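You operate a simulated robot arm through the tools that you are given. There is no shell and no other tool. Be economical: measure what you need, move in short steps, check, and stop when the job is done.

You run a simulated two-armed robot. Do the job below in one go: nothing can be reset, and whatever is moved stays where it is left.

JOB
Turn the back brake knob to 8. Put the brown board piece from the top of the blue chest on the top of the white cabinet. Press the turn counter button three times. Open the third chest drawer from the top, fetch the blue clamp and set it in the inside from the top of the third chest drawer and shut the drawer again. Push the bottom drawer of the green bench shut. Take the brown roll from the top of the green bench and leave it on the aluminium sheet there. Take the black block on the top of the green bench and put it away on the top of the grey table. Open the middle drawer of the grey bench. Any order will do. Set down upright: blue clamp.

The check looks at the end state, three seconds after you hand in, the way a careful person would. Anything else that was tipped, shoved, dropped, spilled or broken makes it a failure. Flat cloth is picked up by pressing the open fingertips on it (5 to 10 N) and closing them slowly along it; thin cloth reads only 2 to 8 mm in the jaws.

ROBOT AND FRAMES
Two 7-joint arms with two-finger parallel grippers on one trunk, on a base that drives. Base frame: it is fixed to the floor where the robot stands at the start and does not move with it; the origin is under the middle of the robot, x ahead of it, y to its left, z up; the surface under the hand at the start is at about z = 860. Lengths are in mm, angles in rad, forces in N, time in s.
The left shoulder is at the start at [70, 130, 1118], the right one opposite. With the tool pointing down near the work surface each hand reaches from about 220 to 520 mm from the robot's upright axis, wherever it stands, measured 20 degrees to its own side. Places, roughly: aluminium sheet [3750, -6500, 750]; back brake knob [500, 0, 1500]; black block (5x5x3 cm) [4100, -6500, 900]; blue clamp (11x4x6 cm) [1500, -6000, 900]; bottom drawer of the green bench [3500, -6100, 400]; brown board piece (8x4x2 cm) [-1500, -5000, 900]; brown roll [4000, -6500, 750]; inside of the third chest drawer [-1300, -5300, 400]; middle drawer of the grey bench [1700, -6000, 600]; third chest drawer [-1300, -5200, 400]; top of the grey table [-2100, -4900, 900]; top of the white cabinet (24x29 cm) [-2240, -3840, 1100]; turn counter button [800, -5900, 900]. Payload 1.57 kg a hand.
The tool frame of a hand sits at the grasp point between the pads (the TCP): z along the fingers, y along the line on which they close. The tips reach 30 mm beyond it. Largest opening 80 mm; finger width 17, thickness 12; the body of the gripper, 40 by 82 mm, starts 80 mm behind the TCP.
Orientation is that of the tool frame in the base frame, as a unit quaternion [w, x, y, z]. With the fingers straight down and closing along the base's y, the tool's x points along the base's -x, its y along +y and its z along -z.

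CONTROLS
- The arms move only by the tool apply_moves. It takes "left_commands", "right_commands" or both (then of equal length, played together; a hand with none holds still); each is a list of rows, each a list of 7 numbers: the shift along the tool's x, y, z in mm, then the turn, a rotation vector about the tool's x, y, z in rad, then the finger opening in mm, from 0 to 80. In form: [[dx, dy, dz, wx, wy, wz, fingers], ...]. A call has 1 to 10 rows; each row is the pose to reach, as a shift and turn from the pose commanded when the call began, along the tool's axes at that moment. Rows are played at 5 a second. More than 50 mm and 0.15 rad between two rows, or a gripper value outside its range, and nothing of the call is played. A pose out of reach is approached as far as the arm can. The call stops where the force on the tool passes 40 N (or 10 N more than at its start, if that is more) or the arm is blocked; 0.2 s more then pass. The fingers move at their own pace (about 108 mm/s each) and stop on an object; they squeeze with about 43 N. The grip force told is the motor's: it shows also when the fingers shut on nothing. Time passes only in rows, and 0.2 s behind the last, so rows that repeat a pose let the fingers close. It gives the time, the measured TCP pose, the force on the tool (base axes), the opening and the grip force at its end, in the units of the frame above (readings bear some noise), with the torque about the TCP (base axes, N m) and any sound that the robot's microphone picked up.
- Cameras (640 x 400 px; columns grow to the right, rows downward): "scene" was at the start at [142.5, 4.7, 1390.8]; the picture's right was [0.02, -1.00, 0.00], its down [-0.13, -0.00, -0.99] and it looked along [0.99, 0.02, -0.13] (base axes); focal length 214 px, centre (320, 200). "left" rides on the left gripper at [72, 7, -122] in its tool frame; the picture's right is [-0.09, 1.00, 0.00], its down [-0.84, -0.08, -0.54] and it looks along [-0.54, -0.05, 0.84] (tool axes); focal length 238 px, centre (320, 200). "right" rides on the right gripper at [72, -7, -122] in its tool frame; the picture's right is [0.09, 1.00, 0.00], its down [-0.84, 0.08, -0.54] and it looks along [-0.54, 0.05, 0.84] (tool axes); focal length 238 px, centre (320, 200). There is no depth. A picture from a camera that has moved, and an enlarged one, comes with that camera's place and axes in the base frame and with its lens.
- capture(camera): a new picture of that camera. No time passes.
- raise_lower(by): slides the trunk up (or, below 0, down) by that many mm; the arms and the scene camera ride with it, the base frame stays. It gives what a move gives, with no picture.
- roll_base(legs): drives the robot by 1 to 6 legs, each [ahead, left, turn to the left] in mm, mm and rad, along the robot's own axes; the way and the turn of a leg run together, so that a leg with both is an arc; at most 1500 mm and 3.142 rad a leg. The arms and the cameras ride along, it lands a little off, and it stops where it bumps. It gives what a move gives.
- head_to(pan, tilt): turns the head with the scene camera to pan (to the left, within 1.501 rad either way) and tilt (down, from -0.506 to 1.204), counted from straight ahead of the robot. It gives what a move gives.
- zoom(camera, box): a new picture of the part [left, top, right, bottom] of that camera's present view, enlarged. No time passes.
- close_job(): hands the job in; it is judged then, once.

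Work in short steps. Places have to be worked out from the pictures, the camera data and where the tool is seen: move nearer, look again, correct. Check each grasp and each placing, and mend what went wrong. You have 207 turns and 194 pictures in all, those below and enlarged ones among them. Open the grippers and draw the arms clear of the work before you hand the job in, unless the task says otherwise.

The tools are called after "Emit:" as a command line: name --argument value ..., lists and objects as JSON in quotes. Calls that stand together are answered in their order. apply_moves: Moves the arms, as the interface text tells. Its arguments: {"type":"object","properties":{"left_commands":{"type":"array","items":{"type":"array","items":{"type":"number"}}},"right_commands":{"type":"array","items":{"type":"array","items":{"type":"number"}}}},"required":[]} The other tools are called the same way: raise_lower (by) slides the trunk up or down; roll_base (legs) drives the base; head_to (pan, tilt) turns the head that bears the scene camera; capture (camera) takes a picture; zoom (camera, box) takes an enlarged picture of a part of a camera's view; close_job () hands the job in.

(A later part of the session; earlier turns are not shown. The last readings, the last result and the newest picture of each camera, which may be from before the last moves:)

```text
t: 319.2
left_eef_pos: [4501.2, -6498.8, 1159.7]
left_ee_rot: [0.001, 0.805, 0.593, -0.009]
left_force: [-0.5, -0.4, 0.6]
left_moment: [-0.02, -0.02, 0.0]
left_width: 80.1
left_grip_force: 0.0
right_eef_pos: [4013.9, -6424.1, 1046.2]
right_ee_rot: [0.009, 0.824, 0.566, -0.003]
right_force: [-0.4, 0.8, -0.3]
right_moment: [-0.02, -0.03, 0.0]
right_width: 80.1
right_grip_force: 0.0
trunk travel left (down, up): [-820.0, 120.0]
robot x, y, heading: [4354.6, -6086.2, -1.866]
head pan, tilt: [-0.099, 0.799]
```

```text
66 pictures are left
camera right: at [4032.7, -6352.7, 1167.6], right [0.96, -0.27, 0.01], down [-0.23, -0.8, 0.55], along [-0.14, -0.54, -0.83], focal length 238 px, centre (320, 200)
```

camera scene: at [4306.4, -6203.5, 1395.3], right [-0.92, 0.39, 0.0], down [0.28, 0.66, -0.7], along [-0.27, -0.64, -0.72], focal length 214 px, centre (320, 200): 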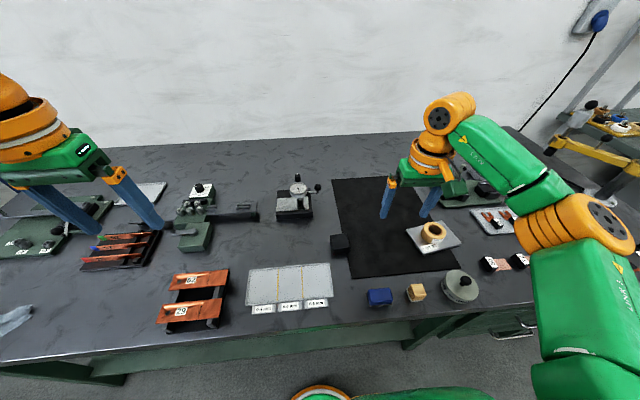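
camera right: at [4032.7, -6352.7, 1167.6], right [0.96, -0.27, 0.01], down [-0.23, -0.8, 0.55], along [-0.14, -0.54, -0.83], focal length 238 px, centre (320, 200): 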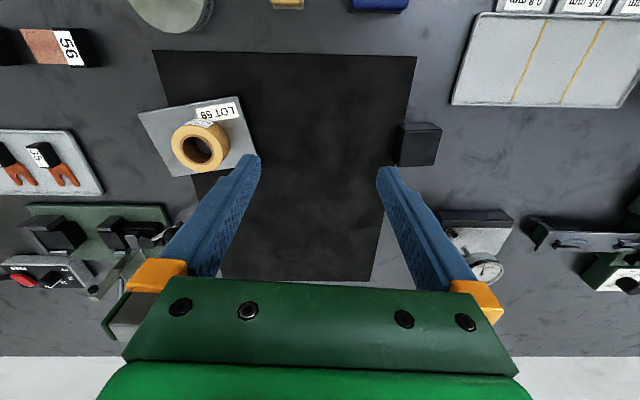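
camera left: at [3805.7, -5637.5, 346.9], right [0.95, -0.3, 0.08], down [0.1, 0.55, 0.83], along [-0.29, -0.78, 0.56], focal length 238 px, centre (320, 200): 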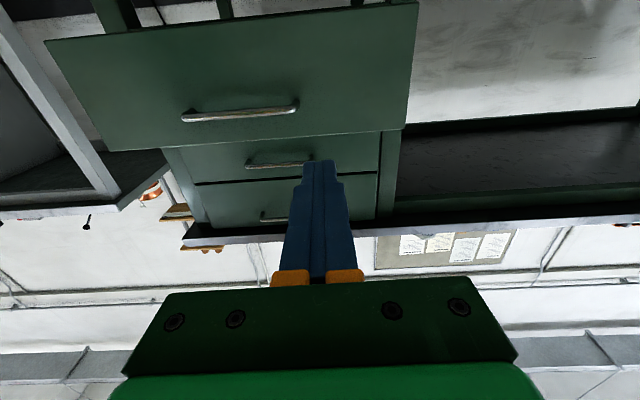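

A step was too long; I redo it with smaller rows.

Emit:
apply_moves --right_commands '[[-4, 35, 10, 0, 0, 0, 80], [-8, 70, 20, 0, 0, 0, 80], [-12, 105, 35, 0, 0, 0, 80], [-15, 126, 60, 0, 0, 0, 80], [-15, 126, 96, 0, 0, 0, 80], [-15, 126, 96, 0, 0, 0, 80]]'

Emit:
capture --camera "right"

```text
t: 320.6
left_eef_pos: [4503.5, -6500.3, 1159.9]
left_ee_rot: [0.0, 0.805, 0.593, -0.01]
left_force: [-0.4, 0.0, 0.0]
left_moment: [-0.02, -0.03, 0.02]
left_width: 80.1
left_grip_force: 0.0
right_eef_pos: [4130.1, -6486.0, 952.3]
right_ee_rot: [0.007, 0.824, 0.567, -0.003]
right_force: [-1.1, 0.4, 0.2]
right_moment: [-0.01, 0.0, -0.03]
right_width: 80.0
right_grip_force: 0.1
trunk travel left (down, up): [-820.0, 120.0]
robot x, y, heading: [4355.5, -6085.6, -1.861]
head pan, tilt: [-0.099, 0.799]
```

```text
65 pictures are left
camera right: at [4150.1, -6414.5, 1073.0], right [0.96, -0.27, 0.01], down [-0.23, -0.8, 0.55], along [-0.15, -0.54, -0.83], focal length 238 px, centre (320, 200)
```

right: 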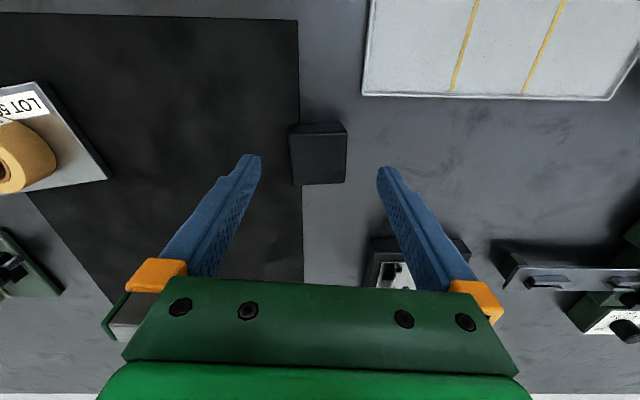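

Aligned. I correct 8 mm forward, descend to z≈897, close and lift.

Emit:
apply_moves --right_commands '[[-8, 0, 20, 0, 0, 0, 80], [-8, 0, 45, 0, 0, 0, 80], [-8, 0, 55, 0, 0, 0, 80], [-8, 0, 55, 0, 0, 0, 80]]'

Emit:
capture --camera "right"

```text
t: 321.6
left_eef_pos: [4503.9, -6500.7, 1158.8]
left_ee_rot: [0.0, 0.805, 0.593, -0.01]
left_force: [-0.2, -0.6, -0.3]
left_moment: [0.03, 0.02, 0.0]
left_width: 80.0
left_grip_force: 0.1
right_eef_pos: [4127.0, -6495.5, 898.1]
right_ee_rot: [0.007, 0.824, 0.567, -0.003]
right_force: [-1.1, 0.5, 0.2]
right_moment: [-0.01, 0.02, -0.02]
right_width: 80.1
right_grip_force: 0.0
trunk travel left (down, up): [-820.0, 120.0]
robot x, y, heading: [4357.2, -6087.4, -1.867]
head pan, tilt: [-0.099, 0.799]
```

```text
64 pictures are left
camera right: at [4145.7, -6425.0, 1018.3], right [0.96, -0.27, 0.01], down [-0.23, -0.8, 0.55], along [-0.15, -0.54, -0.83], focal length 238 px, centre (320, 200)
```

right: 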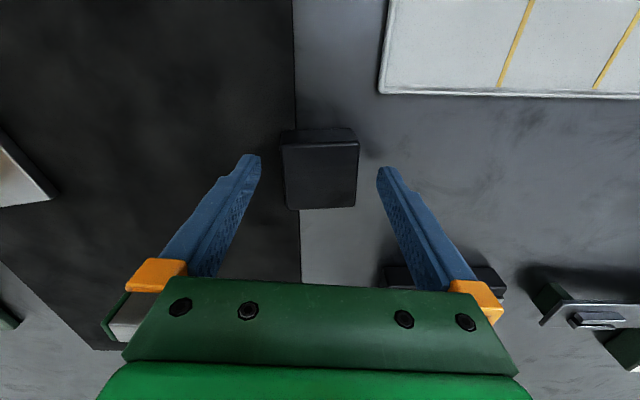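

Emit:
apply_moves --right_commands '[[0, 0, 3, 0, 0, 0, 60], [0, 0, 3, 0, 0, 0, 40], [0, 0, 3, 0, 0, 0, 40], [0, 0, 3, 0, 0, 0, 40], [0, 0, -30, 0, 0, 0, 40], [0, 0, -75, 0, 0, 0, 40], [0, 0, -120, 0, 0, 0, 40], [0, 0, -165, 0, 0, 0, 40]]'

Emit:
capture --camera "right"

```text
t: 323.4
left_eef_pos: [4504.6, -6501.6, 1158.9]
left_ee_rot: [0.0, 0.806, 0.592, -0.009]
left_force: [-0.1, 0.0, -0.6]
left_moment: [-0.02, 0.01, 0.01]
left_width: 79.8
left_grip_force: 0.1
right_eef_pos: [4128.7, -6493.0, 1063.1]
right_ee_rot: [0.006, 0.824, 0.567, -0.003]
right_force: [0.1, 0.1, -5.8]
right_moment: [0.02, 0.02, 0.01]
right_width: 49.5
right_grip_force: 42.9
trunk travel left (down, up): [-820.0, 120.0]
robot x, y, heading: [4352.8, -6087.7, -1.867]
head pan, tilt: [-0.099, 0.799]
```

```text
63 pictures are left
camera right: at [4149.7, -6422.5, 1184.2], right [0.96, -0.27, 0.01], down [-0.23, -0.8, 0.55], along [-0.15, -0.53, -0.83], focal length 238 px, centre (320, 200)
```

right: 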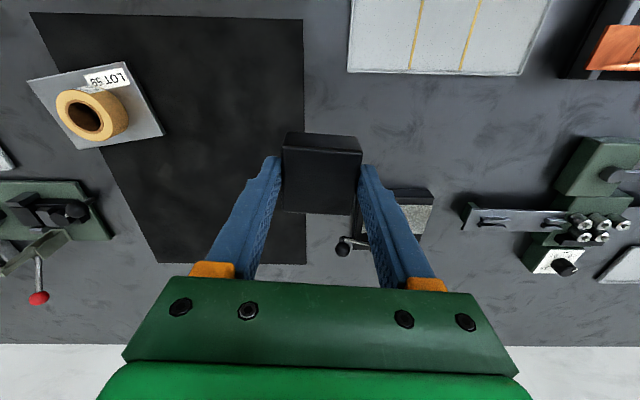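

Block held. I tuck the arm, back off 350 mm, and strafe right ~3 m parallel to the benches toward the clamp.

Emit:
apply_moves --right_commands '[[40, 0, -20, 0, 0, 0, 40], [80, 0, -40, 0, 0, 0, 40]]'

Emit:
roll_base --legs '[[-380, 0, 0], [0, -1000, 0], [0, -1000, 0], [0, -900, 0]]'

Emit:
head_to --pan 0.15 --tilt 0.55

Emit:
capture --camera "scene"

```text
t: 324.0
left_eef_pos: [4505.4, -6499.5, 1160.1]
left_ee_rot: [0.001, 0.806, 0.592, -0.01]
left_force: [0.5, 0.6, 0.5]
left_moment: [0.02, -0.01, -0.04]
left_width: 80.0
left_grip_force: 0.0
right_eef_pos: [4158.4, -6415.6, 1101.7]
right_ee_rot: [0.008, 0.825, 0.565, -0.005]
right_force: [0.2, -0.3, -5.8]
right_moment: [-0.02, 0.02, 0.0]
right_width: 49.5
right_grip_force: 42.4
trunk travel left (down, up): [-820.0, 120.0]
robot x, y, heading: [4356.2, -6086.5, -1.864]
head pan, tilt: [-0.099, 0.799]
```

```text
t: 340.4
left_eef_pos: [1829.3, -5251.6, 1159.6]
left_ee_rot: [0.0, 0.812, 0.583, -0.01]
left_force: [-0.2, 0.3, 0.2]
left_moment: [0.01, 0.03, -0.01]
left_width: 80.0
left_grip_force: 0.1
right_eef_pos: [1485.3, -5159.1, 1101.0]
right_ee_rot: [0.006, 0.831, 0.557, -0.003]
right_force: [0.6, -0.4, -6.5]
right_moment: [0.04, 0.0, 0.03]
right_width: 49.5
right_grip_force: 42.9
trunk travel left (down, up): [-820.0, 120.0]
robot x, y, heading: [1692.2, -4831.7, -1.889]
head pan, tilt: [-0.099, 0.799]
```

```text
t: 341.1
left_eef_pos: [1829.0, -5249.9, 1159.0]
left_ee_rot: [0.0, 0.812, 0.584, -0.009]
left_force: [0.2, 0.1, -0.1]
left_moment: [0.02, -0.01, -0.03]
left_width: 80.1
left_grip_force: 0.1
right_eef_pos: [1484.7, -5160.1, 1101.8]
right_ee_rot: [0.006, 0.831, 0.556, -0.003]
right_force: [-0.4, 0.7, -5.6]
right_moment: [0.04, -0.04, -0.01]
right_width: 49.5
right_grip_force: 43.3
trunk travel left (down, up): [-820.0, 120.0]
robot x, y, heading: [1692.3, -4832.7, -1.888]
head pan, tilt: [0.15, 0.55]
```

```text
62 pictures are left
camera scene: at [1658.6, -4965.5, 1416.5], right [-0.99, 0.17, 0.0], down [0.09, 0.52, -0.85], along [-0.14, -0.84, -0.52], focal length 214 px, centre (320, 200)
```

scene: 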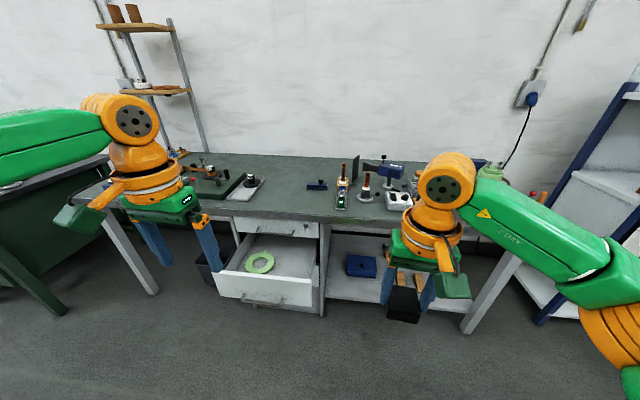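

Clamp ≈[1503,-5972]. The open drawer limits where I can stand, so I'll approach from its right with the heading turned ~0.36 left and a pitched left tool gripping the knob. I move to a pre-position.

Emit:
roll_base --legs '[[0, 0, 0.38], [0, -390, 0], [400, 0, 0]]'

Emit:
head_to --pan 0.2 --tilt 0.6

Emit:
capture --camera "scene"

Emit:
zoom --camera "scene" --box '[210, 150, 370, 250]'

```text
t: 346.8
left_eef_pos: [1604.4, -5580.7, 1160.4]
left_ee_rot: [0.002, 0.692, 0.721, -0.009]
left_force: [-0.1, 0.1, 0.0]
left_moment: [-0.05, 0.03, 0.02]
left_width: 80.2
left_grip_force: 0.1
right_eef_pos: [1250.2, -5619.1, 1102.2]
right_ee_rot: [0.006, 0.715, 0.699, -0.003]
right_force: [0.0, -0.4, -5.5]
right_moment: [0.04, 0.0, 0.04]
right_width: 49.8
right_grip_force: 43.4
trunk travel left (down, up): [-820.0, 120.0]
robot x, y, heading: [1322.9, -5239.6, -1.527]
head pan, tilt: [0.15, 0.55]
```

```text
t: 347.4
left_eef_pos: [1603.4, -5582.5, 1159.2]
left_ee_rot: [0.003, 0.692, 0.722, -0.009]
left_force: [0.1, 0.0, 0.7]
left_moment: [0.0, 0.01, -0.03]
left_width: 80.1
left_grip_force: 0.0
right_eef_pos: [1249.3, -5620.1, 1101.0]
right_ee_rot: [0.008, 0.715, 0.699, -0.003]
right_force: [0.6, 0.2, -5.2]
right_moment: [0.03, -0.02, -0.01]
right_width: 49.6
right_grip_force: 43.0
trunk travel left (down, up): [-820.0, 120.0]
robot x, y, heading: [1322.8, -5238.7, -1.521]
head pan, tilt: [0.201, 0.6]
```

```text
61 pictures are left
camera scene: at [1348.5, -5374.2, 1412.2], right [-0.97, -0.25, 0.0], down [-0.14, 0.55, -0.82], along [0.2, -0.8, -0.57], focal length 214 px, centre (320, 200)
```

scene: 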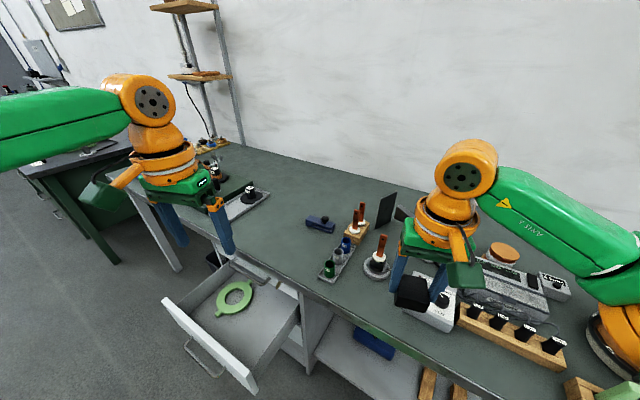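

```text
4.00 times, centred on (290, 200) of scene
camera zoom: at [1348.5, -5374.2, 1412.2], right [-0.97, -0.25, 0.0], down [-0.14, 0.55, -0.82], along [0.2, -0.8, -0.57], focal length 858 px, centre (440, 200)
```

zoom: 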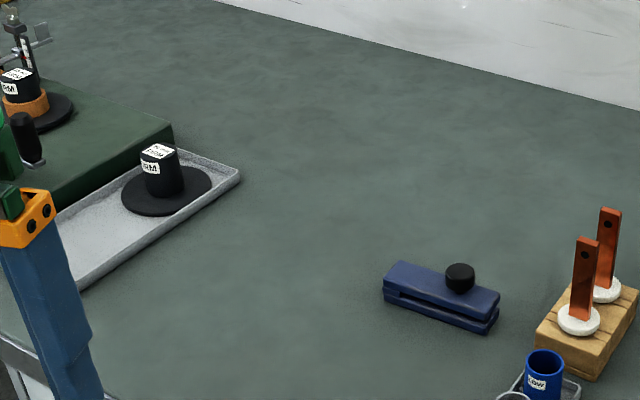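

Clamp body ≈[1497,-5970] lying along x; knob ≈[1477,-5963], top ~z 920. I pitch the left hand 0.55 in line with the knob and roll 130 mm closer.

Emit:
apply_moves --left_commands '[[-20, -30, 0, 0, -0.14, 0, 60], [-40, -60, 0, 0, -0.28, 0, 60], [-60, -90, 10, 0, -0.42, 0, 60], [-80, -120, 20, 0, -0.55, 0, 60], [-100, -144, 30, 0, -0.55, 0, 60], [-100, -144, 30, 0, -0.55, 0, 60]]'

Emit:
roll_base --legs '[[130, 0, 0]]'

Emit:
capture --camera "left"

Emit:
capture --camera "scene"

```text
t: 348.8
left_eef_pos: [1467.1, -5691.7, 1131.6]
left_ee_rot: [0.197, 0.664, 0.694, -0.197]
left_force: [0.3, 1.0, 0.0]
left_moment: [-0.02, 0.05, 0.01]
left_width: 60.1
left_grip_force: 0.1
right_eef_pos: [1250.0, -5621.6, 1101.7]
right_ee_rot: [0.007, 0.715, 0.699, -0.002]
right_force: [-0.2, -0.6, -5.4]
right_moment: [0.03, 0.0, 0.02]
right_width: 49.7
right_grip_force: 42.6
trunk travel left (down, up): [-820.0, 120.0]
robot x, y, heading: [1326.2, -5237.5, -1.521]
head pan, tilt: [0.201, 0.6]
```

```text
t: 350.1
left_eef_pos: [1471.1, -5817.2, 1133.2]
left_ee_rot: [0.199, 0.664, 0.693, -0.198]
left_force: [0.7, 0.1, 0.6]
left_moment: [-0.01, 0.01, 0.01]
left_width: 60.0
left_grip_force: 0.1
right_eef_pos: [1254.8, -5745.7, 1100.8]
right_ee_rot: [0.008, 0.716, 0.699, -0.004]
right_force: [1.1, -0.3, -5.5]
right_moment: [0.01, -0.02, 0.02]
right_width: 50.0
right_grip_force: 43.0
trunk travel left (down, up): [-820.0, 120.0]
robot x, y, heading: [1331.4, -5368.8, -1.531]
head pan, tilt: [0.201, 0.6]
```

```text
59 pictures are left
camera left: at [1473.8, -5689.7, 1195.7], right [1.0, -0.04, 0.04], down [-0.05, -0.42, 0.91], along [-0.02, -0.91, -0.42], focal length 238 px, centre (320, 200)
```

left: 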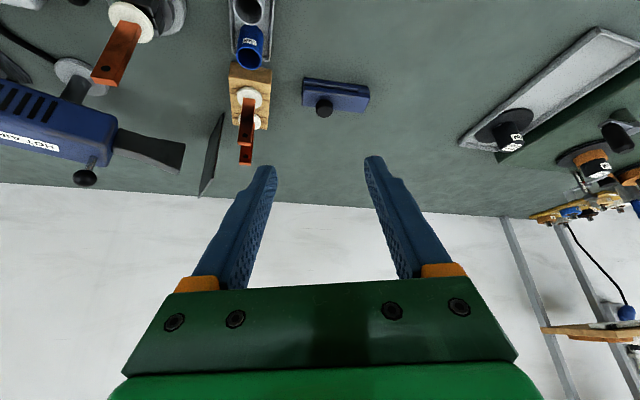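

```text
58 pictures are left
camera scene: at [1354.0, -5498.7, 1412.5], right [-0.97, -0.24, 0.0], down [-0.14, 0.55, -0.83], along [0.2, -0.8, -0.56], focal length 214 px, centre (320, 200)
```

scene: 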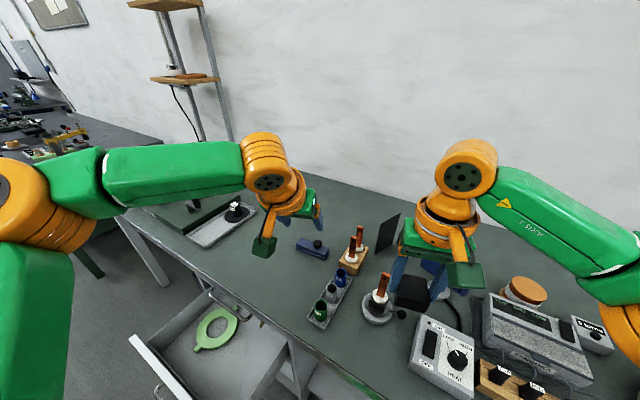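

Knob ≈[1480,-5969,910] from both views. I move along the tool axis to hover 40 mm short of it.

Emit:
apply_moves --left_commands '[[-2, 2, 45, 0, 0, 0, 60], [-4, 3, 90, 0, 0, 0, 60], [-6, 4, 135, 0, 0, 0, 60], [-8, 5, 180, 0, 0, 0, 60], [-8, 5, 204, 0, 0, 0, 60], [-8, 5, 204, 0, 0, 0, 60]]'

Emit:
capture --camera "left"

```text
t: 351.5
left_eef_pos: [1520.8, -5873.8, 992.6]
left_ee_rot: [0.198, 0.665, 0.693, -0.197]
left_force: [0.5, 0.4, 0.1]
left_moment: [0.03, -0.05, 0.01]
left_width: 59.9
left_grip_force: 0.0
left hand out of reach, approached as far as the arm can: row 2, 3, 4, 5, 6
right_eef_pos: [1255.4, -5748.2, 1100.7]
right_ee_rot: [0.006, 0.716, 0.698, -0.002]
right_force: [0.7, 0.4, -6.3]
right_moment: [0.03, 0.03, -0.01]
right_width: 49.3
right_grip_force: 43.0
trunk travel left (down, up): [-820.0, 120.0]
robot x, y, heading: [1329.3, -5367.5, -1.527]
head pan, tilt: [0.201, 0.6]
```

```text
57 pictures are left
camera left: at [1523.4, -5746.1, 1056.0], right [1.0, -0.04, 0.04], down [-0.05, -0.42, 0.91], along [-0.02, -0.91, -0.42], focal length 238 px, centre (320, 200)
```

left: 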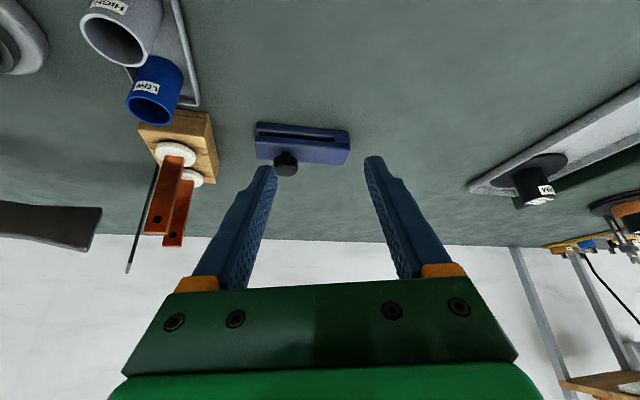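

The arm got stuck short (IK limit). I first retreat to the previous pose and lower the trunk 80 mm, then try again from a better elbow posture.

Emit:
apply_moves --left_commands '[[8, -5, -45, 0, 0, 0, 60], [8, -5, -90, 0, 0, 0, 60], [8, -5, -135, 0, 0, 0, 60]]'

Emit:
raise_lower --by -70

Emit:
apply_moves --left_commands '[[0, 0, 20, 0, 0, 0, 60], [0, 0, 40, 0, 0, 0, 60], [0, 0, 60, 0, 0, 0, 60], [0, 0, 60, 0, 0, 0, 60]]'

```text
t: 352.3
left_eef_pos: [1512.9, -5791.4, 1104.7]
left_ee_rot: [0.198, 0.664, 0.694, -0.196]
left_force: [-0.4, 0.7, 0.3]
left_moment: [0.0, 0.03, 0.0]
left_width: 59.9
left_grip_force: 0.1
right_eef_pos: [1254.3, -5745.8, 1101.6]
right_ee_rot: [0.008, 0.716, 0.698, -0.002]
right_force: [0.0, 0.3, -5.8]
right_moment: [0.02, 0.0, 0.0]
right_width: 49.8
right_grip_force: 43.0
trunk travel left (down, up): [-820.0, 120.0]
robot x, y, heading: [1334.7, -5367.7, -1.523]
head pan, tilt: [0.201, 0.6]
```

```text
t: 353.4
left_eef_pos: [1513.4, -5793.1, 1033.9]
left_ee_rot: [0.197, 0.665, 0.693, -0.197]
left_force: [0.2, -0.2, 0.0]
left_moment: [0.0, 0.03, 0.01]
left_width: 60.2
left_grip_force: 0.0
right_eef_pos: [1254.9, -5747.6, 1031.6]
right_ee_rot: [0.007, 0.715, 0.699, -0.003]
right_force: [-1.1, -0.4, -6.4]
right_moment: [0.02, 0.0, 0.0]
right_width: 49.5
right_grip_force: 43.1
trunk travel left (down, up): [-750.0, 190.0]
robot x, y, heading: [1331.5, -5363.9, -1.523]
head pan, tilt: [0.201, 0.6]
```

```text
t: 354.4
left_eef_pos: [1515.0, -5824.5, 980.7]
left_ee_rot: [0.198, 0.665, 0.693, -0.197]
left_force: [-0.2, 0.2, 0.1]
left_moment: [-0.01, -0.03, 0.01]
left_width: 59.8
left_grip_force: 0.2
right_eef_pos: [1254.6, -5748.8, 1031.9]
right_ee_rot: [0.008, 0.716, 0.698, -0.003]
right_force: [-0.4, -0.1, -6.1]
right_moment: [0.03, 0.0, 0.01]
right_width: 49.6
right_grip_force: 43.0
trunk travel left (down, up): [-750.0, 190.0]
robot x, y, heading: [1326.1, -5365.5, -1.521]
head pan, tilt: [0.201, 0.6]
```

It moves fine now. I proceed forward/right to hover before the knob.

Emit:
apply_moves --left_commands '[[-20, -20, 15, 0, 0, 0, 60], [-45, -40, 30, 0, 0, 0, 60], [-65, -40, 50, 0, 0, 0, 60], [-82, -40, 72, 0, 0, 0, 60], [-82, -40, 72, 0, 0, 0, 60]]'

Emit:
capture --camera "left"

```text
t: 355.6
left_eef_pos: [1514.5, -5884.5, 975.3]
left_ee_rot: [0.198, 0.664, 0.694, -0.197]
left_force: [-0.9, 0.1, 0.2]
left_moment: [0.0, -0.01, -0.02]
left_width: 60.1
left_grip_force: 0.0
left hand out of reach, approached as far as the arm can: row 2, 3, 4, 5
right_eef_pos: [1255.7, -5748.4, 1031.3]
right_ee_rot: [0.007, 0.716, 0.698, -0.002]
right_force: [0.1, 0.2, -6.1]
right_moment: [0.03, 0.02, -0.01]
right_width: 49.4
right_grip_force: 43.1
trunk travel left (down, up): [-750.0, 190.0]
robot x, y, heading: [1328.7, -5370.5, -1.524]
head pan, tilt: [0.201, 0.6]
```

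```text
56 pictures are left
camera left: at [1516.3, -5758.4, 1038.3], right [1.0, -0.04, 0.04], down [-0.05, -0.42, 0.91], along [-0.02, -0.91, -0.42], focal length 238 px, centre (320, 200)
```

left: 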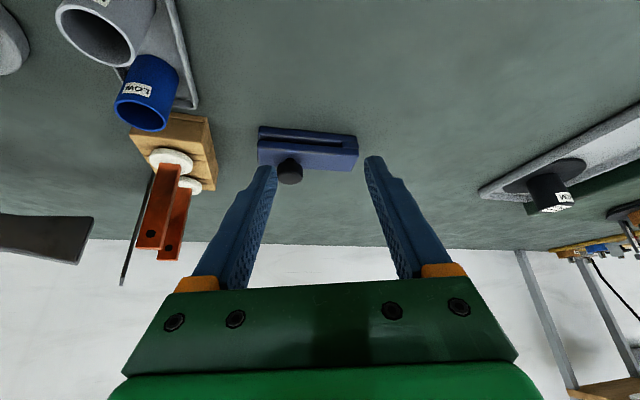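

Forward reach is limited; I ease the base 35 mm closer to the bench and check it isn't blocked.

Emit:
roll_base --legs '[[35, -10, 0]]'

Emit:
roll_base --legs '[[25, -10, 0]]'

Emit:
capture --camera "left"

```text
t: 356.4
left_eef_pos: [1507.1, -5915.2, 977.1]
left_ee_rot: [0.199, 0.663, 0.693, -0.199]
left_force: [-0.5, 0.4, 0.6]
left_moment: [-0.02, 0.04, -0.04]
left_width: 60.0
left_grip_force: 0.0
right_eef_pos: [1247.8, -5778.7, 1033.4]
right_ee_rot: [0.009, 0.715, 0.699, -0.003]
right_force: [-0.1, 0.4, -4.3]
right_moment: [-0.07, -0.03, 0.02]
right_width: 49.6
right_grip_force: 43.1
trunk travel left (down, up): [-750.0, 190.0]
robot x, y, heading: [1319.7, -5400.2, -1.527]
head pan, tilt: [0.201, 0.6]
```

```text
t: 357.2
left_eef_pos: [1498.2, -5943.9, 977.1]
left_ee_rot: [0.198, 0.664, 0.693, -0.199]
left_force: [0.3, 0.0, 0.3]
left_moment: [0.01, 0.01, 0.02]
left_width: 59.8
left_grip_force: 0.0
right_eef_pos: [1239.5, -5806.3, 1031.2]
right_ee_rot: [0.007, 0.715, 0.699, -0.003]
right_force: [-0.9, -0.1, -6.1]
right_moment: [-0.01, 0.02, 0.02]
right_width: 49.9
right_grip_force: 43.3
trunk travel left (down, up): [-750.0, 190.0]
robot x, y, heading: [1316.2, -5429.9, -1.524]
head pan, tilt: [0.201, 0.6]
```

```text
55 pictures are left
camera left: at [1500.4, -5815.8, 1039.7], right [1.0, -0.04, 0.04], down [-0.05, -0.42, 0.91], along [-0.02, -0.91, -0.42], focal length 238 px, centre (320, 200)
```

left: 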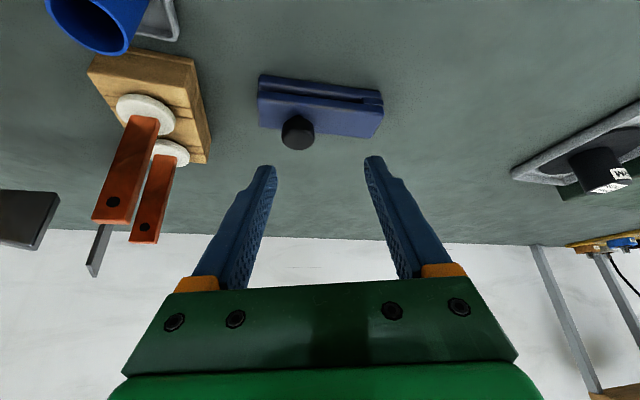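

No bump. Knob ≈[1482,-5963,909]. I shift 16 mm right first, then come down onto it.

Emit:
apply_moves --left_commands '[[0, -16, 0, 0, 0, 0, 60], [7, -16, 14, 0, 0, 0, 60], [14, -16, 28, 0, 0, 0, 60], [18, -16, 35, 0, 0, 0, 60], [18, -16, 35, 0, 0, 0, 60]]'

Emit:
capture --camera "left"

Emit:
zoom --camera "scene" --box '[250, 170, 410, 290]'

```text
t: 358.4
left_eef_pos: [1492.8, -5935.6, 947.2]
left_ee_rot: [0.197, 0.664, 0.694, -0.197]
left_force: [-0.1, 0.1, -0.8]
left_moment: [0.02, 0.03, 0.02]
left_width: 59.6
left_grip_force: 0.0
left hand out of reach, approached as far as the arm can: row 1, 2, 3, 4, 5
right_eef_pos: [1238.4, -5810.2, 1031.1]
right_ee_rot: [0.007, 0.715, 0.699, -0.002]
right_force: [0.3, 0.8, -5.0]
right_moment: [0.01, 0.01, 0.0]
right_width: 49.6
right_grip_force: 42.7
trunk travel left (down, up): [-750.0, 190.0]
robot x, y, heading: [1315.2, -5430.7, -1.521]
head pan, tilt: [0.201, 0.6]
```

```text
54 pictures are left
camera left: at [1494.2, -5808.2, 1009.4], right [1.0, -0.04, 0.04], down [-0.05, -0.42, 0.91], along [-0.02, -0.91, -0.42], focal length 238 px, centre (320, 200)
```

left: 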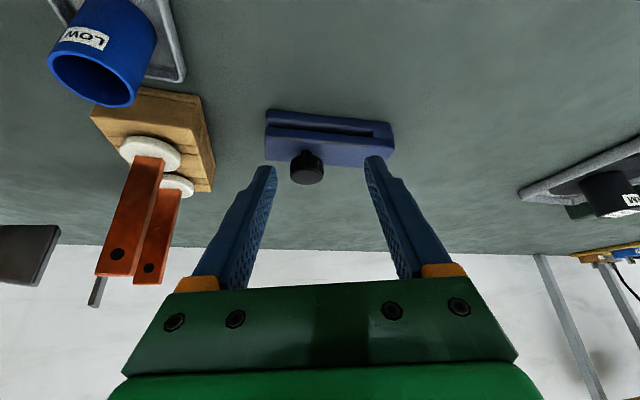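

```text
3.33 times, centred on (330, 230) of scene
camera zoom: at [1336.9, -5563.9, 1342.1], right [-0.97, -0.24, 0.0], down [-0.14, 0.55, -0.82], along [0.2, -0.8, -0.57], focal length 715 px, centre (287, 100)
```

zoom: 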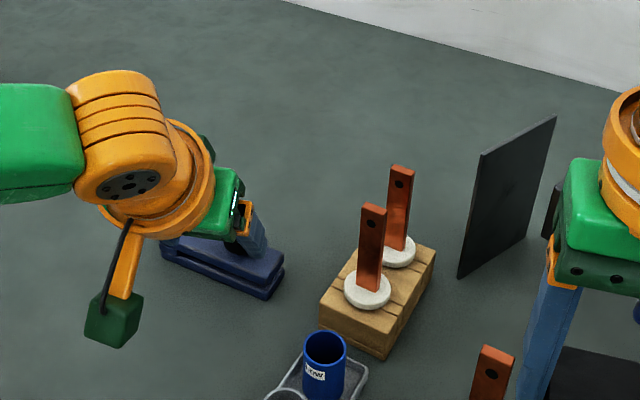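

Arm is at its limit, so I finish with the base and trunk. First I raise the right hand (block) for clearance over the electrodes, then nudge the base.

Emit:
apply_moves --right_commands '[[10, 0, -35, 0, 0, 0, 40], [20, 0, -70, 0, 0, 0, 40], [30, 0, -100, 0, 0, 0, 40]]'

Emit:
roll_base --legs '[[16, -12, 0]]'

Emit:
capture --camera "left"

```text
t: 359.2
left_eef_pos: [1492.4, -5933.8, 947.5]
left_ee_rot: [0.198, 0.664, 0.693, -0.198]
left_force: [0.4, -0.4, -1.1]
left_moment: [0.03, -0.03, -0.03]
left_width: 60.2
left_grip_force: 0.0
right_eef_pos: [1239.1, -5777.1, 1133.5]
right_ee_rot: [0.008, 0.715, 0.699, -0.004]
right_force: [0.4, 0.4, -4.8]
right_moment: [0.0, 0.0, 0.0]
right_width: 49.8
right_grip_force: 43.8
trunk travel left (down, up): [-750.0, 190.0]
robot x, y, heading: [1315.2, -5429.9, -1.529]
head pan, tilt: [0.201, 0.6]
```

```text
t: 360.0
left_eef_pos: [1483.6, -5949.3, 947.0]
left_ee_rot: [0.198, 0.663, 0.694, -0.199]
left_force: [0.6, 1.2, 0.4]
left_moment: [-0.02, 0.0, -0.01]
left_width: 60.0
left_grip_force: 0.1
right_eef_pos: [1230.5, -5790.5, 1133.5]
right_ee_rot: [0.008, 0.715, 0.699, -0.004]
right_force: [-0.2, 1.0, -5.8]
right_moment: [-0.01, 0.05, -0.01]
right_width: 49.5
right_grip_force: 43.0
trunk travel left (down, up): [-750.0, 190.0]
robot x, y, heading: [1302.9, -5447.1, -1.52]
head pan, tilt: [0.201, 0.6]
```

```text
52 pictures are left
camera left: at [1485.1, -5821.6, 1010.2], right [1.0, -0.04, 0.04], down [-0.05, -0.42, 0.91], along [-0.02, -0.91, -0.42], focal length 238 px, centre (320, 200)
```

left: 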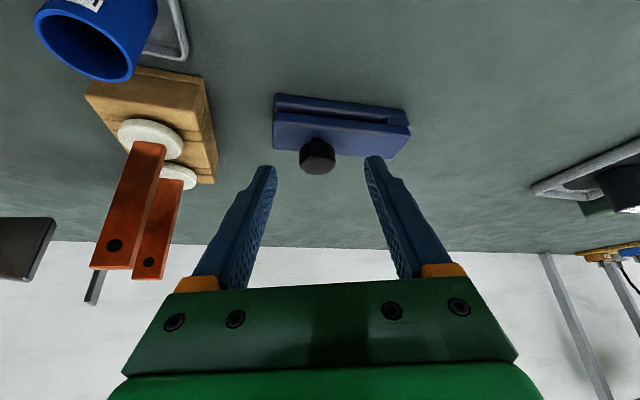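

The knob is laterally centred and just below the tips. I lower the trunk 17 mm and close on the knob.

Emit:
raise_lower --by -17

Emit:
capture --camera "left"

```text
t: 360.7
left_eef_pos: [1481.4, -5950.4, 929.1]
left_ee_rot: [0.197, 0.664, 0.693, -0.197]
left_force: [-0.2, 0.3, -0.4]
left_moment: [0.05, 0.0, 0.04]
left_width: 59.9
left_grip_force: 0.1
right_eef_pos: [1228.8, -5793.8, 1116.2]
right_ee_rot: [0.007, 0.715, 0.699, -0.002]
right_force: [0.4, 0.2, -5.5]
right_moment: [0.04, -0.02, -0.01]
right_width: 49.7
right_grip_force: 42.8
trunk travel left (down, up): [-733.0, 207.0]
robot x, y, heading: [1300.3, -5445.5, -1.524]
head pan, tilt: [0.201, 0.6]
```

```text
51 pictures are left
camera left: at [1483.6, -5823.9, 992.5], right [1.0, -0.04, 0.04], down [-0.05, -0.42, 0.91], along [-0.02, -0.91, -0.42], focal length 238 px, centre (320, 200)
```

left: 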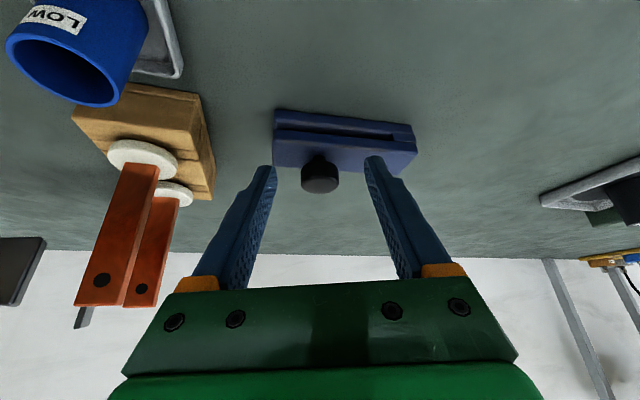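

Knob sits between the pads. I close and test-lift with the trunk.

Emit:
apply_moves --left_commands '[[0, 0, 0, 0, 0, 0, 40], [0, 0, 0, 0, 0, 0, 15], [0, 0, 0, 0, 0, 0, 10], [0, 0, 0, 0, 0, 0, 10], [0, 0, 0, 0, 0, 0, 10]]'

Emit:
raise_lower --by 40

Emit:
capture --camera "left"

```text
t: 361.9
left_eef_pos: [1481.1, -5951.5, 929.1]
left_ee_rot: [0.196, 0.664, 0.694, -0.198]
left_force: [-0.3, -0.7, -0.1]
left_moment: [-0.03, -0.01, -0.04]
left_width: 27.0
left_grip_force: 37.8
right_eef_pos: [1228.3, -5795.2, 1116.6]
right_ee_rot: [0.007, 0.715, 0.699, -0.001]
right_force: [-0.1, -0.2, -6.6]
right_moment: [0.02, 0.02, -0.01]
right_width: 49.2
right_grip_force: 42.7
trunk travel left (down, up): [-733.0, 207.0]
robot x, y, heading: [1303.9, -5443.2, -1.525]
head pan, tilt: [0.201, 0.6]
```

```text
t: 362.7
left_eef_pos: [1482.1, -5952.3, 969.0]
left_ee_rot: [0.197, 0.664, 0.694, -0.198]
left_force: [0.3, -0.1, -2.6]
left_moment: [0.04, 0.03, 0.02]
left_width: 27.0
left_grip_force: 37.8
right_eef_pos: [1227.4, -5795.5, 1156.0]
right_ee_rot: [0.007, 0.715, 0.699, -0.002]
right_force: [0.9, -0.5, -5.5]
right_moment: [0.03, -0.02, 0.0]
right_width: 49.5
right_grip_force: 43.8
trunk travel left (down, up): [-773.0, 167.0]
robot x, y, heading: [1301.5, -5445.5, -1.517]
head pan, tilt: [0.201, 0.6]
```

```text
50 pictures are left
camera left: at [1483.4, -5825.1, 1032.1], right [1.0, -0.04, 0.04], down [-0.05, -0.42, 0.91], along [-0.02, -0.91, -0.42], focal length 238 px, centre (320, 200)
```

left: 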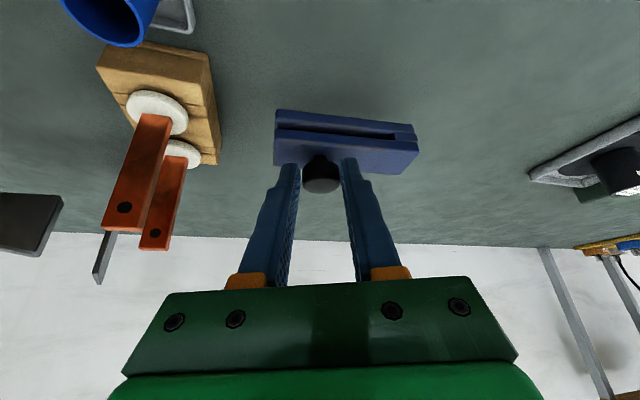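

Clamp lifted level by its knob (2.6 N). I raise the trunk and drive back to the chest with both items.

Emit:
raise_lower --by 110

Emit:
roll_base --legs '[[-450, 0, 0], [-430, 0, 0], [0, -1400, 0], [-300, -850, 0]]'

Emit:
head_to --pan -0.2 --tilt 0.5

Emit:
capture --camera "scene"

Emit:
capture --camera "left"

```text
t: 364.1
left_eef_pos: [1481.2, -5952.0, 1079.2]
left_ee_rot: [0.197, 0.665, 0.693, -0.198]
left_force: [-1.2, -0.7, -1.6]
left_moment: [0.07, 0.05, -0.01]
left_width: 27.1
left_grip_force: 37.8
right_eef_pos: [1228.3, -5794.7, 1266.4]
right_ee_rot: [0.007, 0.715, 0.699, -0.002]
right_force: [0.2, 1.4, -5.8]
right_moment: [0.04, 0.03, 0.02]
right_width: 49.6
right_grip_force: 42.9
trunk travel left (down, up): [-883.0, 57.0]
robot x, y, heading: [1300.6, -5445.4, -1.524]
head pan, tilt: [0.201, 0.6]
```

```text
t: 379.9
left_eef_pos: [-795.9, -4863.9, 1078.6]
left_ee_rot: [0.196, 0.665, 0.694, -0.197]
left_force: [-0.2, 0.0, -1.9]
left_moment: [0.05, 0.04, 0.0]
left_width: 27.0
left_grip_force: 37.8
right_eef_pos: [-1049.0, -4706.4, 1265.5]
right_ee_rot: [0.007, 0.716, 0.698, -0.002]
right_force: [-0.2, -0.3, -5.0]
right_moment: [0.04, 0.02, 0.0]
right_width: 49.6
right_grip_force: 42.8
trunk travel left (down, up): [-883.0, 57.0]
robot x, y, heading: [-974.8, -4355.9, -1.525]
head pan, tilt: [0.201, 0.6]
```

```text
t: 380.8
left_eef_pos: [-797.6, -4863.7, 1079.1]
left_ee_rot: [0.198, 0.664, 0.694, -0.198]
left_force: [1.1, -0.5, -2.5]
left_moment: [0.06, 0.02, 0.0]
left_width: 26.7
left_grip_force: 37.7
right_eef_pos: [-1050.2, -4706.8, 1266.6]
right_ee_rot: [0.006, 0.716, 0.698, -0.001]
right_force: [-1.0, -0.3, -5.6]
right_moment: [-0.01, 0.0, 0.02]
right_width: 49.5
right_grip_force: 42.6
trunk travel left (down, up): [-883.0, 57.0]
robot x, y, heading: [-977.2, -4359.5, -1.522]
head pan, tilt: [-0.201, 0.499]
```

```text
49 pictures are left
camera scene: at [-987.8, -4496.8, 1484.1], right [-0.99, 0.15, 0.0], down [0.07, 0.47, -0.88], along [-0.13, -0.87, -0.48], focal length 214 px, centre (320, 200)
```

scene: 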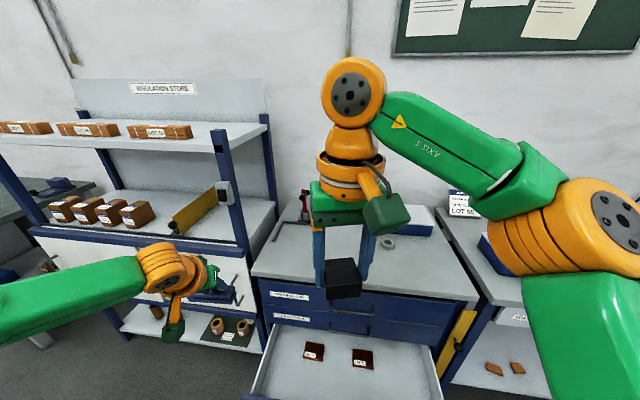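

```text
48 pictures are left
camera left: at [-794.9, -4736.7, 1142.2], right [1.0, -0.04, 0.04], down [-0.05, -0.42, 0.91], along [-0.02, -0.91, -0.42], focal length 238 px, centre (320, 200)
```

left: 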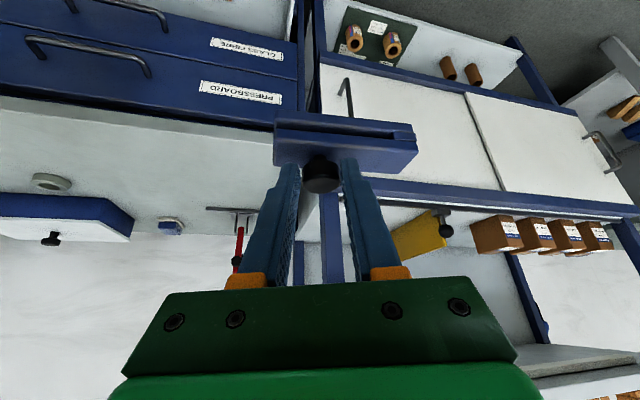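

Two copper plates lie toward the back of the open drawer; I'll set the clamp nearer its front. I turn to face the chest and line up.

Emit:
roll_base --legs '[[-100, 0, 0], [0, 0, -0.316], [0, -178, 0], [60, 0, 0]]'

Emit:
head_to --pan 0.1 --tilt 0.85

Emit:
capture --camera "scene"

```text
t: 384.6
left_eef_pos: [-1148.1, -4797.6, 1084.6]
left_ee_rot: [0.166, 0.763, 0.58, -0.23]
left_force: [-0.1, 1.5, -1.5]
left_moment: [0.05, -0.01, 0.0]
left_width: 26.8
left_grip_force: 37.9
right_eef_pos: [-1339.2, -4570.5, 1269.4]
right_ee_rot: [0.009, 0.815, 0.579, -0.007]
right_force: [0.8, 2.4, -5.5]
right_moment: [-0.04, 0.02, -0.03]
right_width: 49.5
right_grip_force: 42.7
trunk travel left (down, up): [-883.0, 57.0]
robot x, y, heading: [-1166.2, -4271.5, -1.836]
head pan, tilt: [-0.201, 0.499]
```

```text
t: 385.4
left_eef_pos: [-1149.9, -4806.4, 1079.3]
left_ee_rot: [0.164, 0.764, 0.581, -0.226]
left_force: [-0.7, 0.0, -2.5]
left_moment: [0.07, 0.02, 0.0]
left_width: 27.0
left_grip_force: 37.8
right_eef_pos: [-1341.8, -4579.6, 1265.9]
right_ee_rot: [0.006, 0.815, 0.579, -0.003]
right_force: [-0.1, 0.0, -5.4]
right_moment: [0.0, -0.01, -0.02]
right_width: 49.8
right_grip_force: 43.2
trunk travel left (down, up): [-883.0, 57.0]
robot x, y, heading: [-1167.5, -4270.1, -1.834]
head pan, tilt: [0.099, 0.85]
```

```text
47 pictures are left
camera scene: at [-1191.8, -4394.7, 1454.2], right [-0.99, 0.17, 0.0], down [0.12, 0.74, -0.66], along [-0.11, -0.65, -0.75], focal length 214 px, centre (320, 200)
```

scene: 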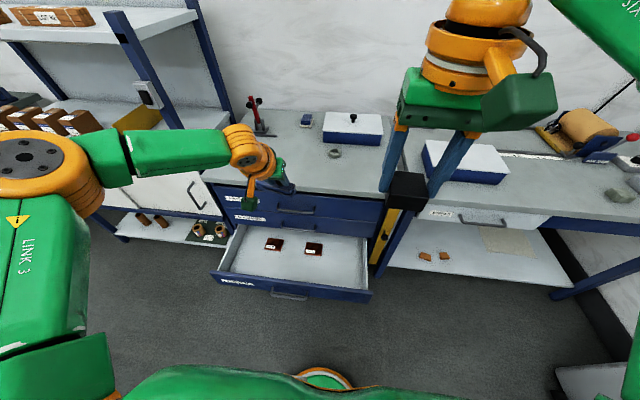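

Target spot between plates and the drawer front is clear. I drive 48 mm ahead and lower the trunk.

Emit:
roll_base --legs '[[48, -6, 0]]'

Emit:
raise_lower --by -400

Emit:
raise_lower --by -120

Emit:
capture --camera "scene"

Emit:
capture --camera "left"

```text
t: 386.3
left_eef_pos: [-1167.3, -4845.1, 1083.4]
left_ee_rot: [0.166, 0.763, 0.581, -0.229]
left_force: [0.2, 0.5, -1.1]
left_moment: [0.03, 0.0, 0.01]
left_width: 26.9
left_grip_force: 37.7
right_eef_pos: [-1357.9, -4617.0, 1269.3]
right_ee_rot: [0.008, 0.816, 0.578, -0.005]
right_force: [1.1, 1.7, -5.2]
right_moment: [-0.04, 0.01, -0.04]
right_width: 49.6
right_grip_force: 42.6
trunk travel left (down, up): [-883.0, 57.0]
robot x, y, heading: [-1184.0, -4315.9, -1.836]
head pan, tilt: [0.099, 0.85]
```

```text
t: 390.1
left_eef_pos: [-1170.4, -4851.6, 680.1]
left_ee_rot: [0.164, 0.765, 0.581, -0.225]
left_force: [-0.6, -0.1, -2.5]
left_moment: [0.08, 0.01, 0.03]
left_width: 27.0
left_grip_force: 37.5
right_eef_pos: [-1362.1, -4624.6, 866.5]
right_ee_rot: [0.006, 0.816, 0.578, -0.002]
right_force: [-0.1, -0.1, -5.9]
right_moment: [0.04, 0.02, -0.03]
right_width: 49.6
right_grip_force: 43.3
trunk travel left (down, up): [-483.0, 457.0]
robot x, y, heading: [-1186.9, -4317.4, -1.836]
head pan, tilt: [0.099, 0.85]
```

```text
t: 391.6
left_eef_pos: [-1169.0, -4852.9, 558.7]
left_ee_rot: [0.164, 0.765, 0.581, -0.225]
left_force: [0.9, -0.2, -2.1]
left_moment: [0.05, 0.03, -0.02]
left_width: 26.8
left_grip_force: 37.8
right_eef_pos: [-1361.2, -4624.7, 746.6]
right_ee_rot: [0.007, 0.816, 0.579, -0.003]
right_force: [-0.2, 1.3, -4.7]
right_moment: [0.06, 0.01, -0.02]
right_width: 49.8
right_grip_force: 43.1
trunk travel left (down, up): [-363.0, 577.0]
robot x, y, heading: [-1185.4, -4312.9, -1.836]
head pan, tilt: [0.099, 0.85]
```

```text
46 pictures are left
camera scene: at [-1210.9, -4439.9, 934.2], right [-0.99, 0.17, 0.0], down [0.13, 0.74, -0.66], along [-0.11, -0.65, -0.75], focal length 214 px, centre (320, 200)
```

scene: 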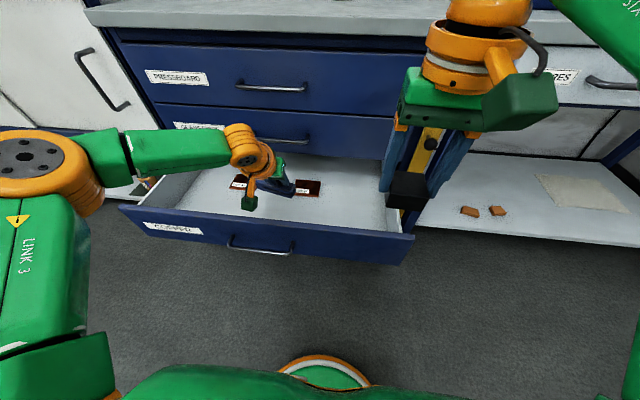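

```text
45 pictures are left
camera left: at [-1128.7, -4731.8, 622.2], right [0.94, -0.34, 0.04], down [-0.18, -0.38, 0.91], along [-0.3, -0.86, -0.42], focal length 238 px, centre (320, 200)
```

left: 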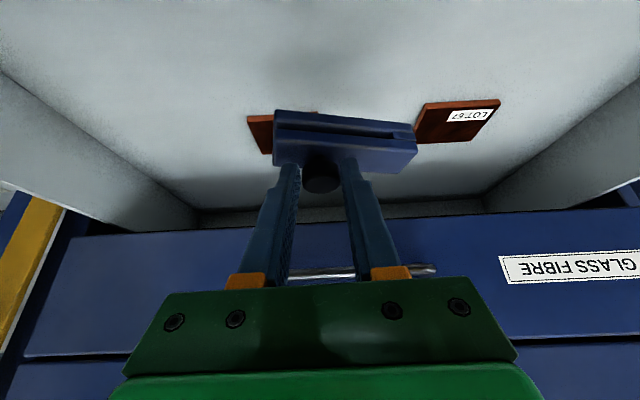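

The clamp is clear of plates and front. I lower 60 mm, then in small steps watching force.

Emit:
raise_lower --by -60

Emit:
raise_lower --by -6

Emit:
raise_lower --by -4

Emit:
capture --camera "left"

```text
t: 392.6
left_eef_pos: [-1169.5, -4851.1, 499.1]
left_ee_rot: [0.164, 0.765, 0.581, -0.226]
left_force: [-0.4, -0.4, -2.3]
left_moment: [0.08, 0.03, -0.05]
left_width: 27.1
left_grip_force: 37.3
right_eef_pos: [-1362.9, -4622.9, 686.1]
right_ee_rot: [0.007, 0.816, 0.578, -0.003]
right_force: [-0.8, -1.1, -5.4]
right_moment: [0.03, 0.0, -0.01]
right_width: 49.6
right_grip_force: 43.0
trunk travel left (down, up): [-303.0, 637.0]
robot x, y, heading: [-1181.0, -4320.4, -1.836]
head pan, tilt: [0.099, 0.85]
```

```text
t: 393.2
left_eef_pos: [-1168.4, -4851.6, 493.3]
left_ee_rot: [0.164, 0.765, 0.581, -0.226]
left_force: [0.3, 0.4, -3.1]
left_moment: [0.07, 0.03, 0.02]
left_width: 27.2
left_grip_force: 37.7
right_eef_pos: [-1360.6, -4624.0, 679.1]
right_ee_rot: [0.006, 0.815, 0.579, -0.003]
right_force: [0.1, -0.2, -5.5]
right_moment: [0.01, -0.02, -0.02]
right_width: 49.6
right_grip_force: 43.0
trunk travel left (down, up): [-297.0, 643.0]
robot x, y, heading: [-1182.3, -4318.4, -1.84]
head pan, tilt: [0.099, 0.85]
```

```text
t: 393.7
left_eef_pos: [-1169.4, -4850.9, 490.0]
left_ee_rot: [0.164, 0.764, 0.582, -0.225]
left_force: [-0.1, 0.2, -2.3]
left_moment: [0.06, 0.0, 0.03]
left_width: 26.9
left_grip_force: 37.8
right_eef_pos: [-1361.7, -4624.2, 675.6]
right_ee_rot: [0.006, 0.816, 0.579, -0.003]
right_force: [0.3, -0.1, -6.1]
right_moment: [0.03, -0.01, -0.01]
right_width: 49.4
right_grip_force: 43.2
trunk travel left (down, up): [-293.0, 647.0]
robot x, y, heading: [-1184.2, -4315.2, -1.835]
head pan, tilt: [0.099, 0.85]
```

```text
44 pictures are left
camera left: at [-1128.7, -4731.8, 552.2], right [0.94, -0.34, 0.04], down [-0.18, -0.38, 0.91], along [-0.3, -0.86, -0.42], focal length 238 px, centre (320, 200)
```

left: 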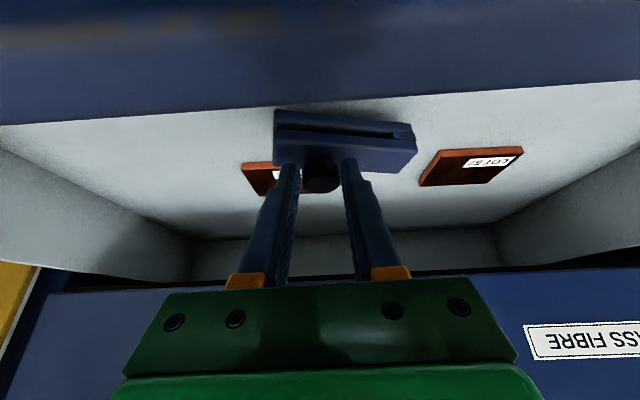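

No contact yet; continue in 4 mm steps.

Emit:
raise_lower --by -4

Emit:
raise_lower --by -3

```text
t: 394.2
left_eef_pos: [-1169.2, -4851.5, 485.4]
left_ee_rot: [0.163, 0.765, 0.58, -0.227]
left_force: [-0.7, -1.0, -2.6]
left_moment: [0.06, 0.03, 0.0]
left_width: 27.0
left_grip_force: 37.5
right_eef_pos: [-1362.0, -4624.5, 671.8]
right_ee_rot: [0.006, 0.816, 0.578, -0.003]
right_force: [-0.1, 0.2, -5.6]
right_moment: [0.02, 0.0, -0.06]
right_width: 49.6
right_grip_force: 42.6
trunk travel left (down, up): [-289.0, 651.0]
robot x, y, heading: [-1188.0, -4319.6, -1.835]
head pan, tilt: [0.099, 0.85]
```

```text
t: 394.8
left_eef_pos: [-1169.0, -4851.4, 482.1]
left_ee_rot: [0.164, 0.765, 0.581, -0.225]
left_force: [-0.3, 0.0, -1.8]
left_moment: [0.09, 0.0, 0.02]
left_width: 27.2
left_grip_force: 37.8
right_eef_pos: [-1363.2, -4624.7, 668.4]
right_ee_rot: [0.006, 0.815, 0.579, -0.003]
right_force: [0.4, -0.4, -5.7]
right_moment: [0.0, 0.03, 0.01]
right_width: 49.7
right_grip_force: 43.2
trunk travel left (down, up): [-286.0, 654.0]
robot x, y, heading: [-1184.1, -4316.3, -1.841]
head pan, tilt: [0.099, 0.85]
```

Emit:
zoom --camera "scene" --box '[190, 120, 370, 260]'

```text
2.86 times, centred on (280, 190) of scene
camera zoom: at [-1210.9, -4439.8, 857.1], right [-0.99, 0.17, 0.0], down [0.13, 0.74, -0.66], along [-0.11, -0.65, -0.75], focal length 613 px, centre (434, 229)
```

zoom: 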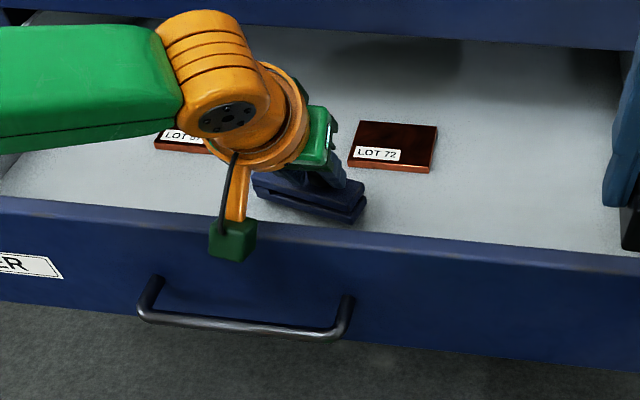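

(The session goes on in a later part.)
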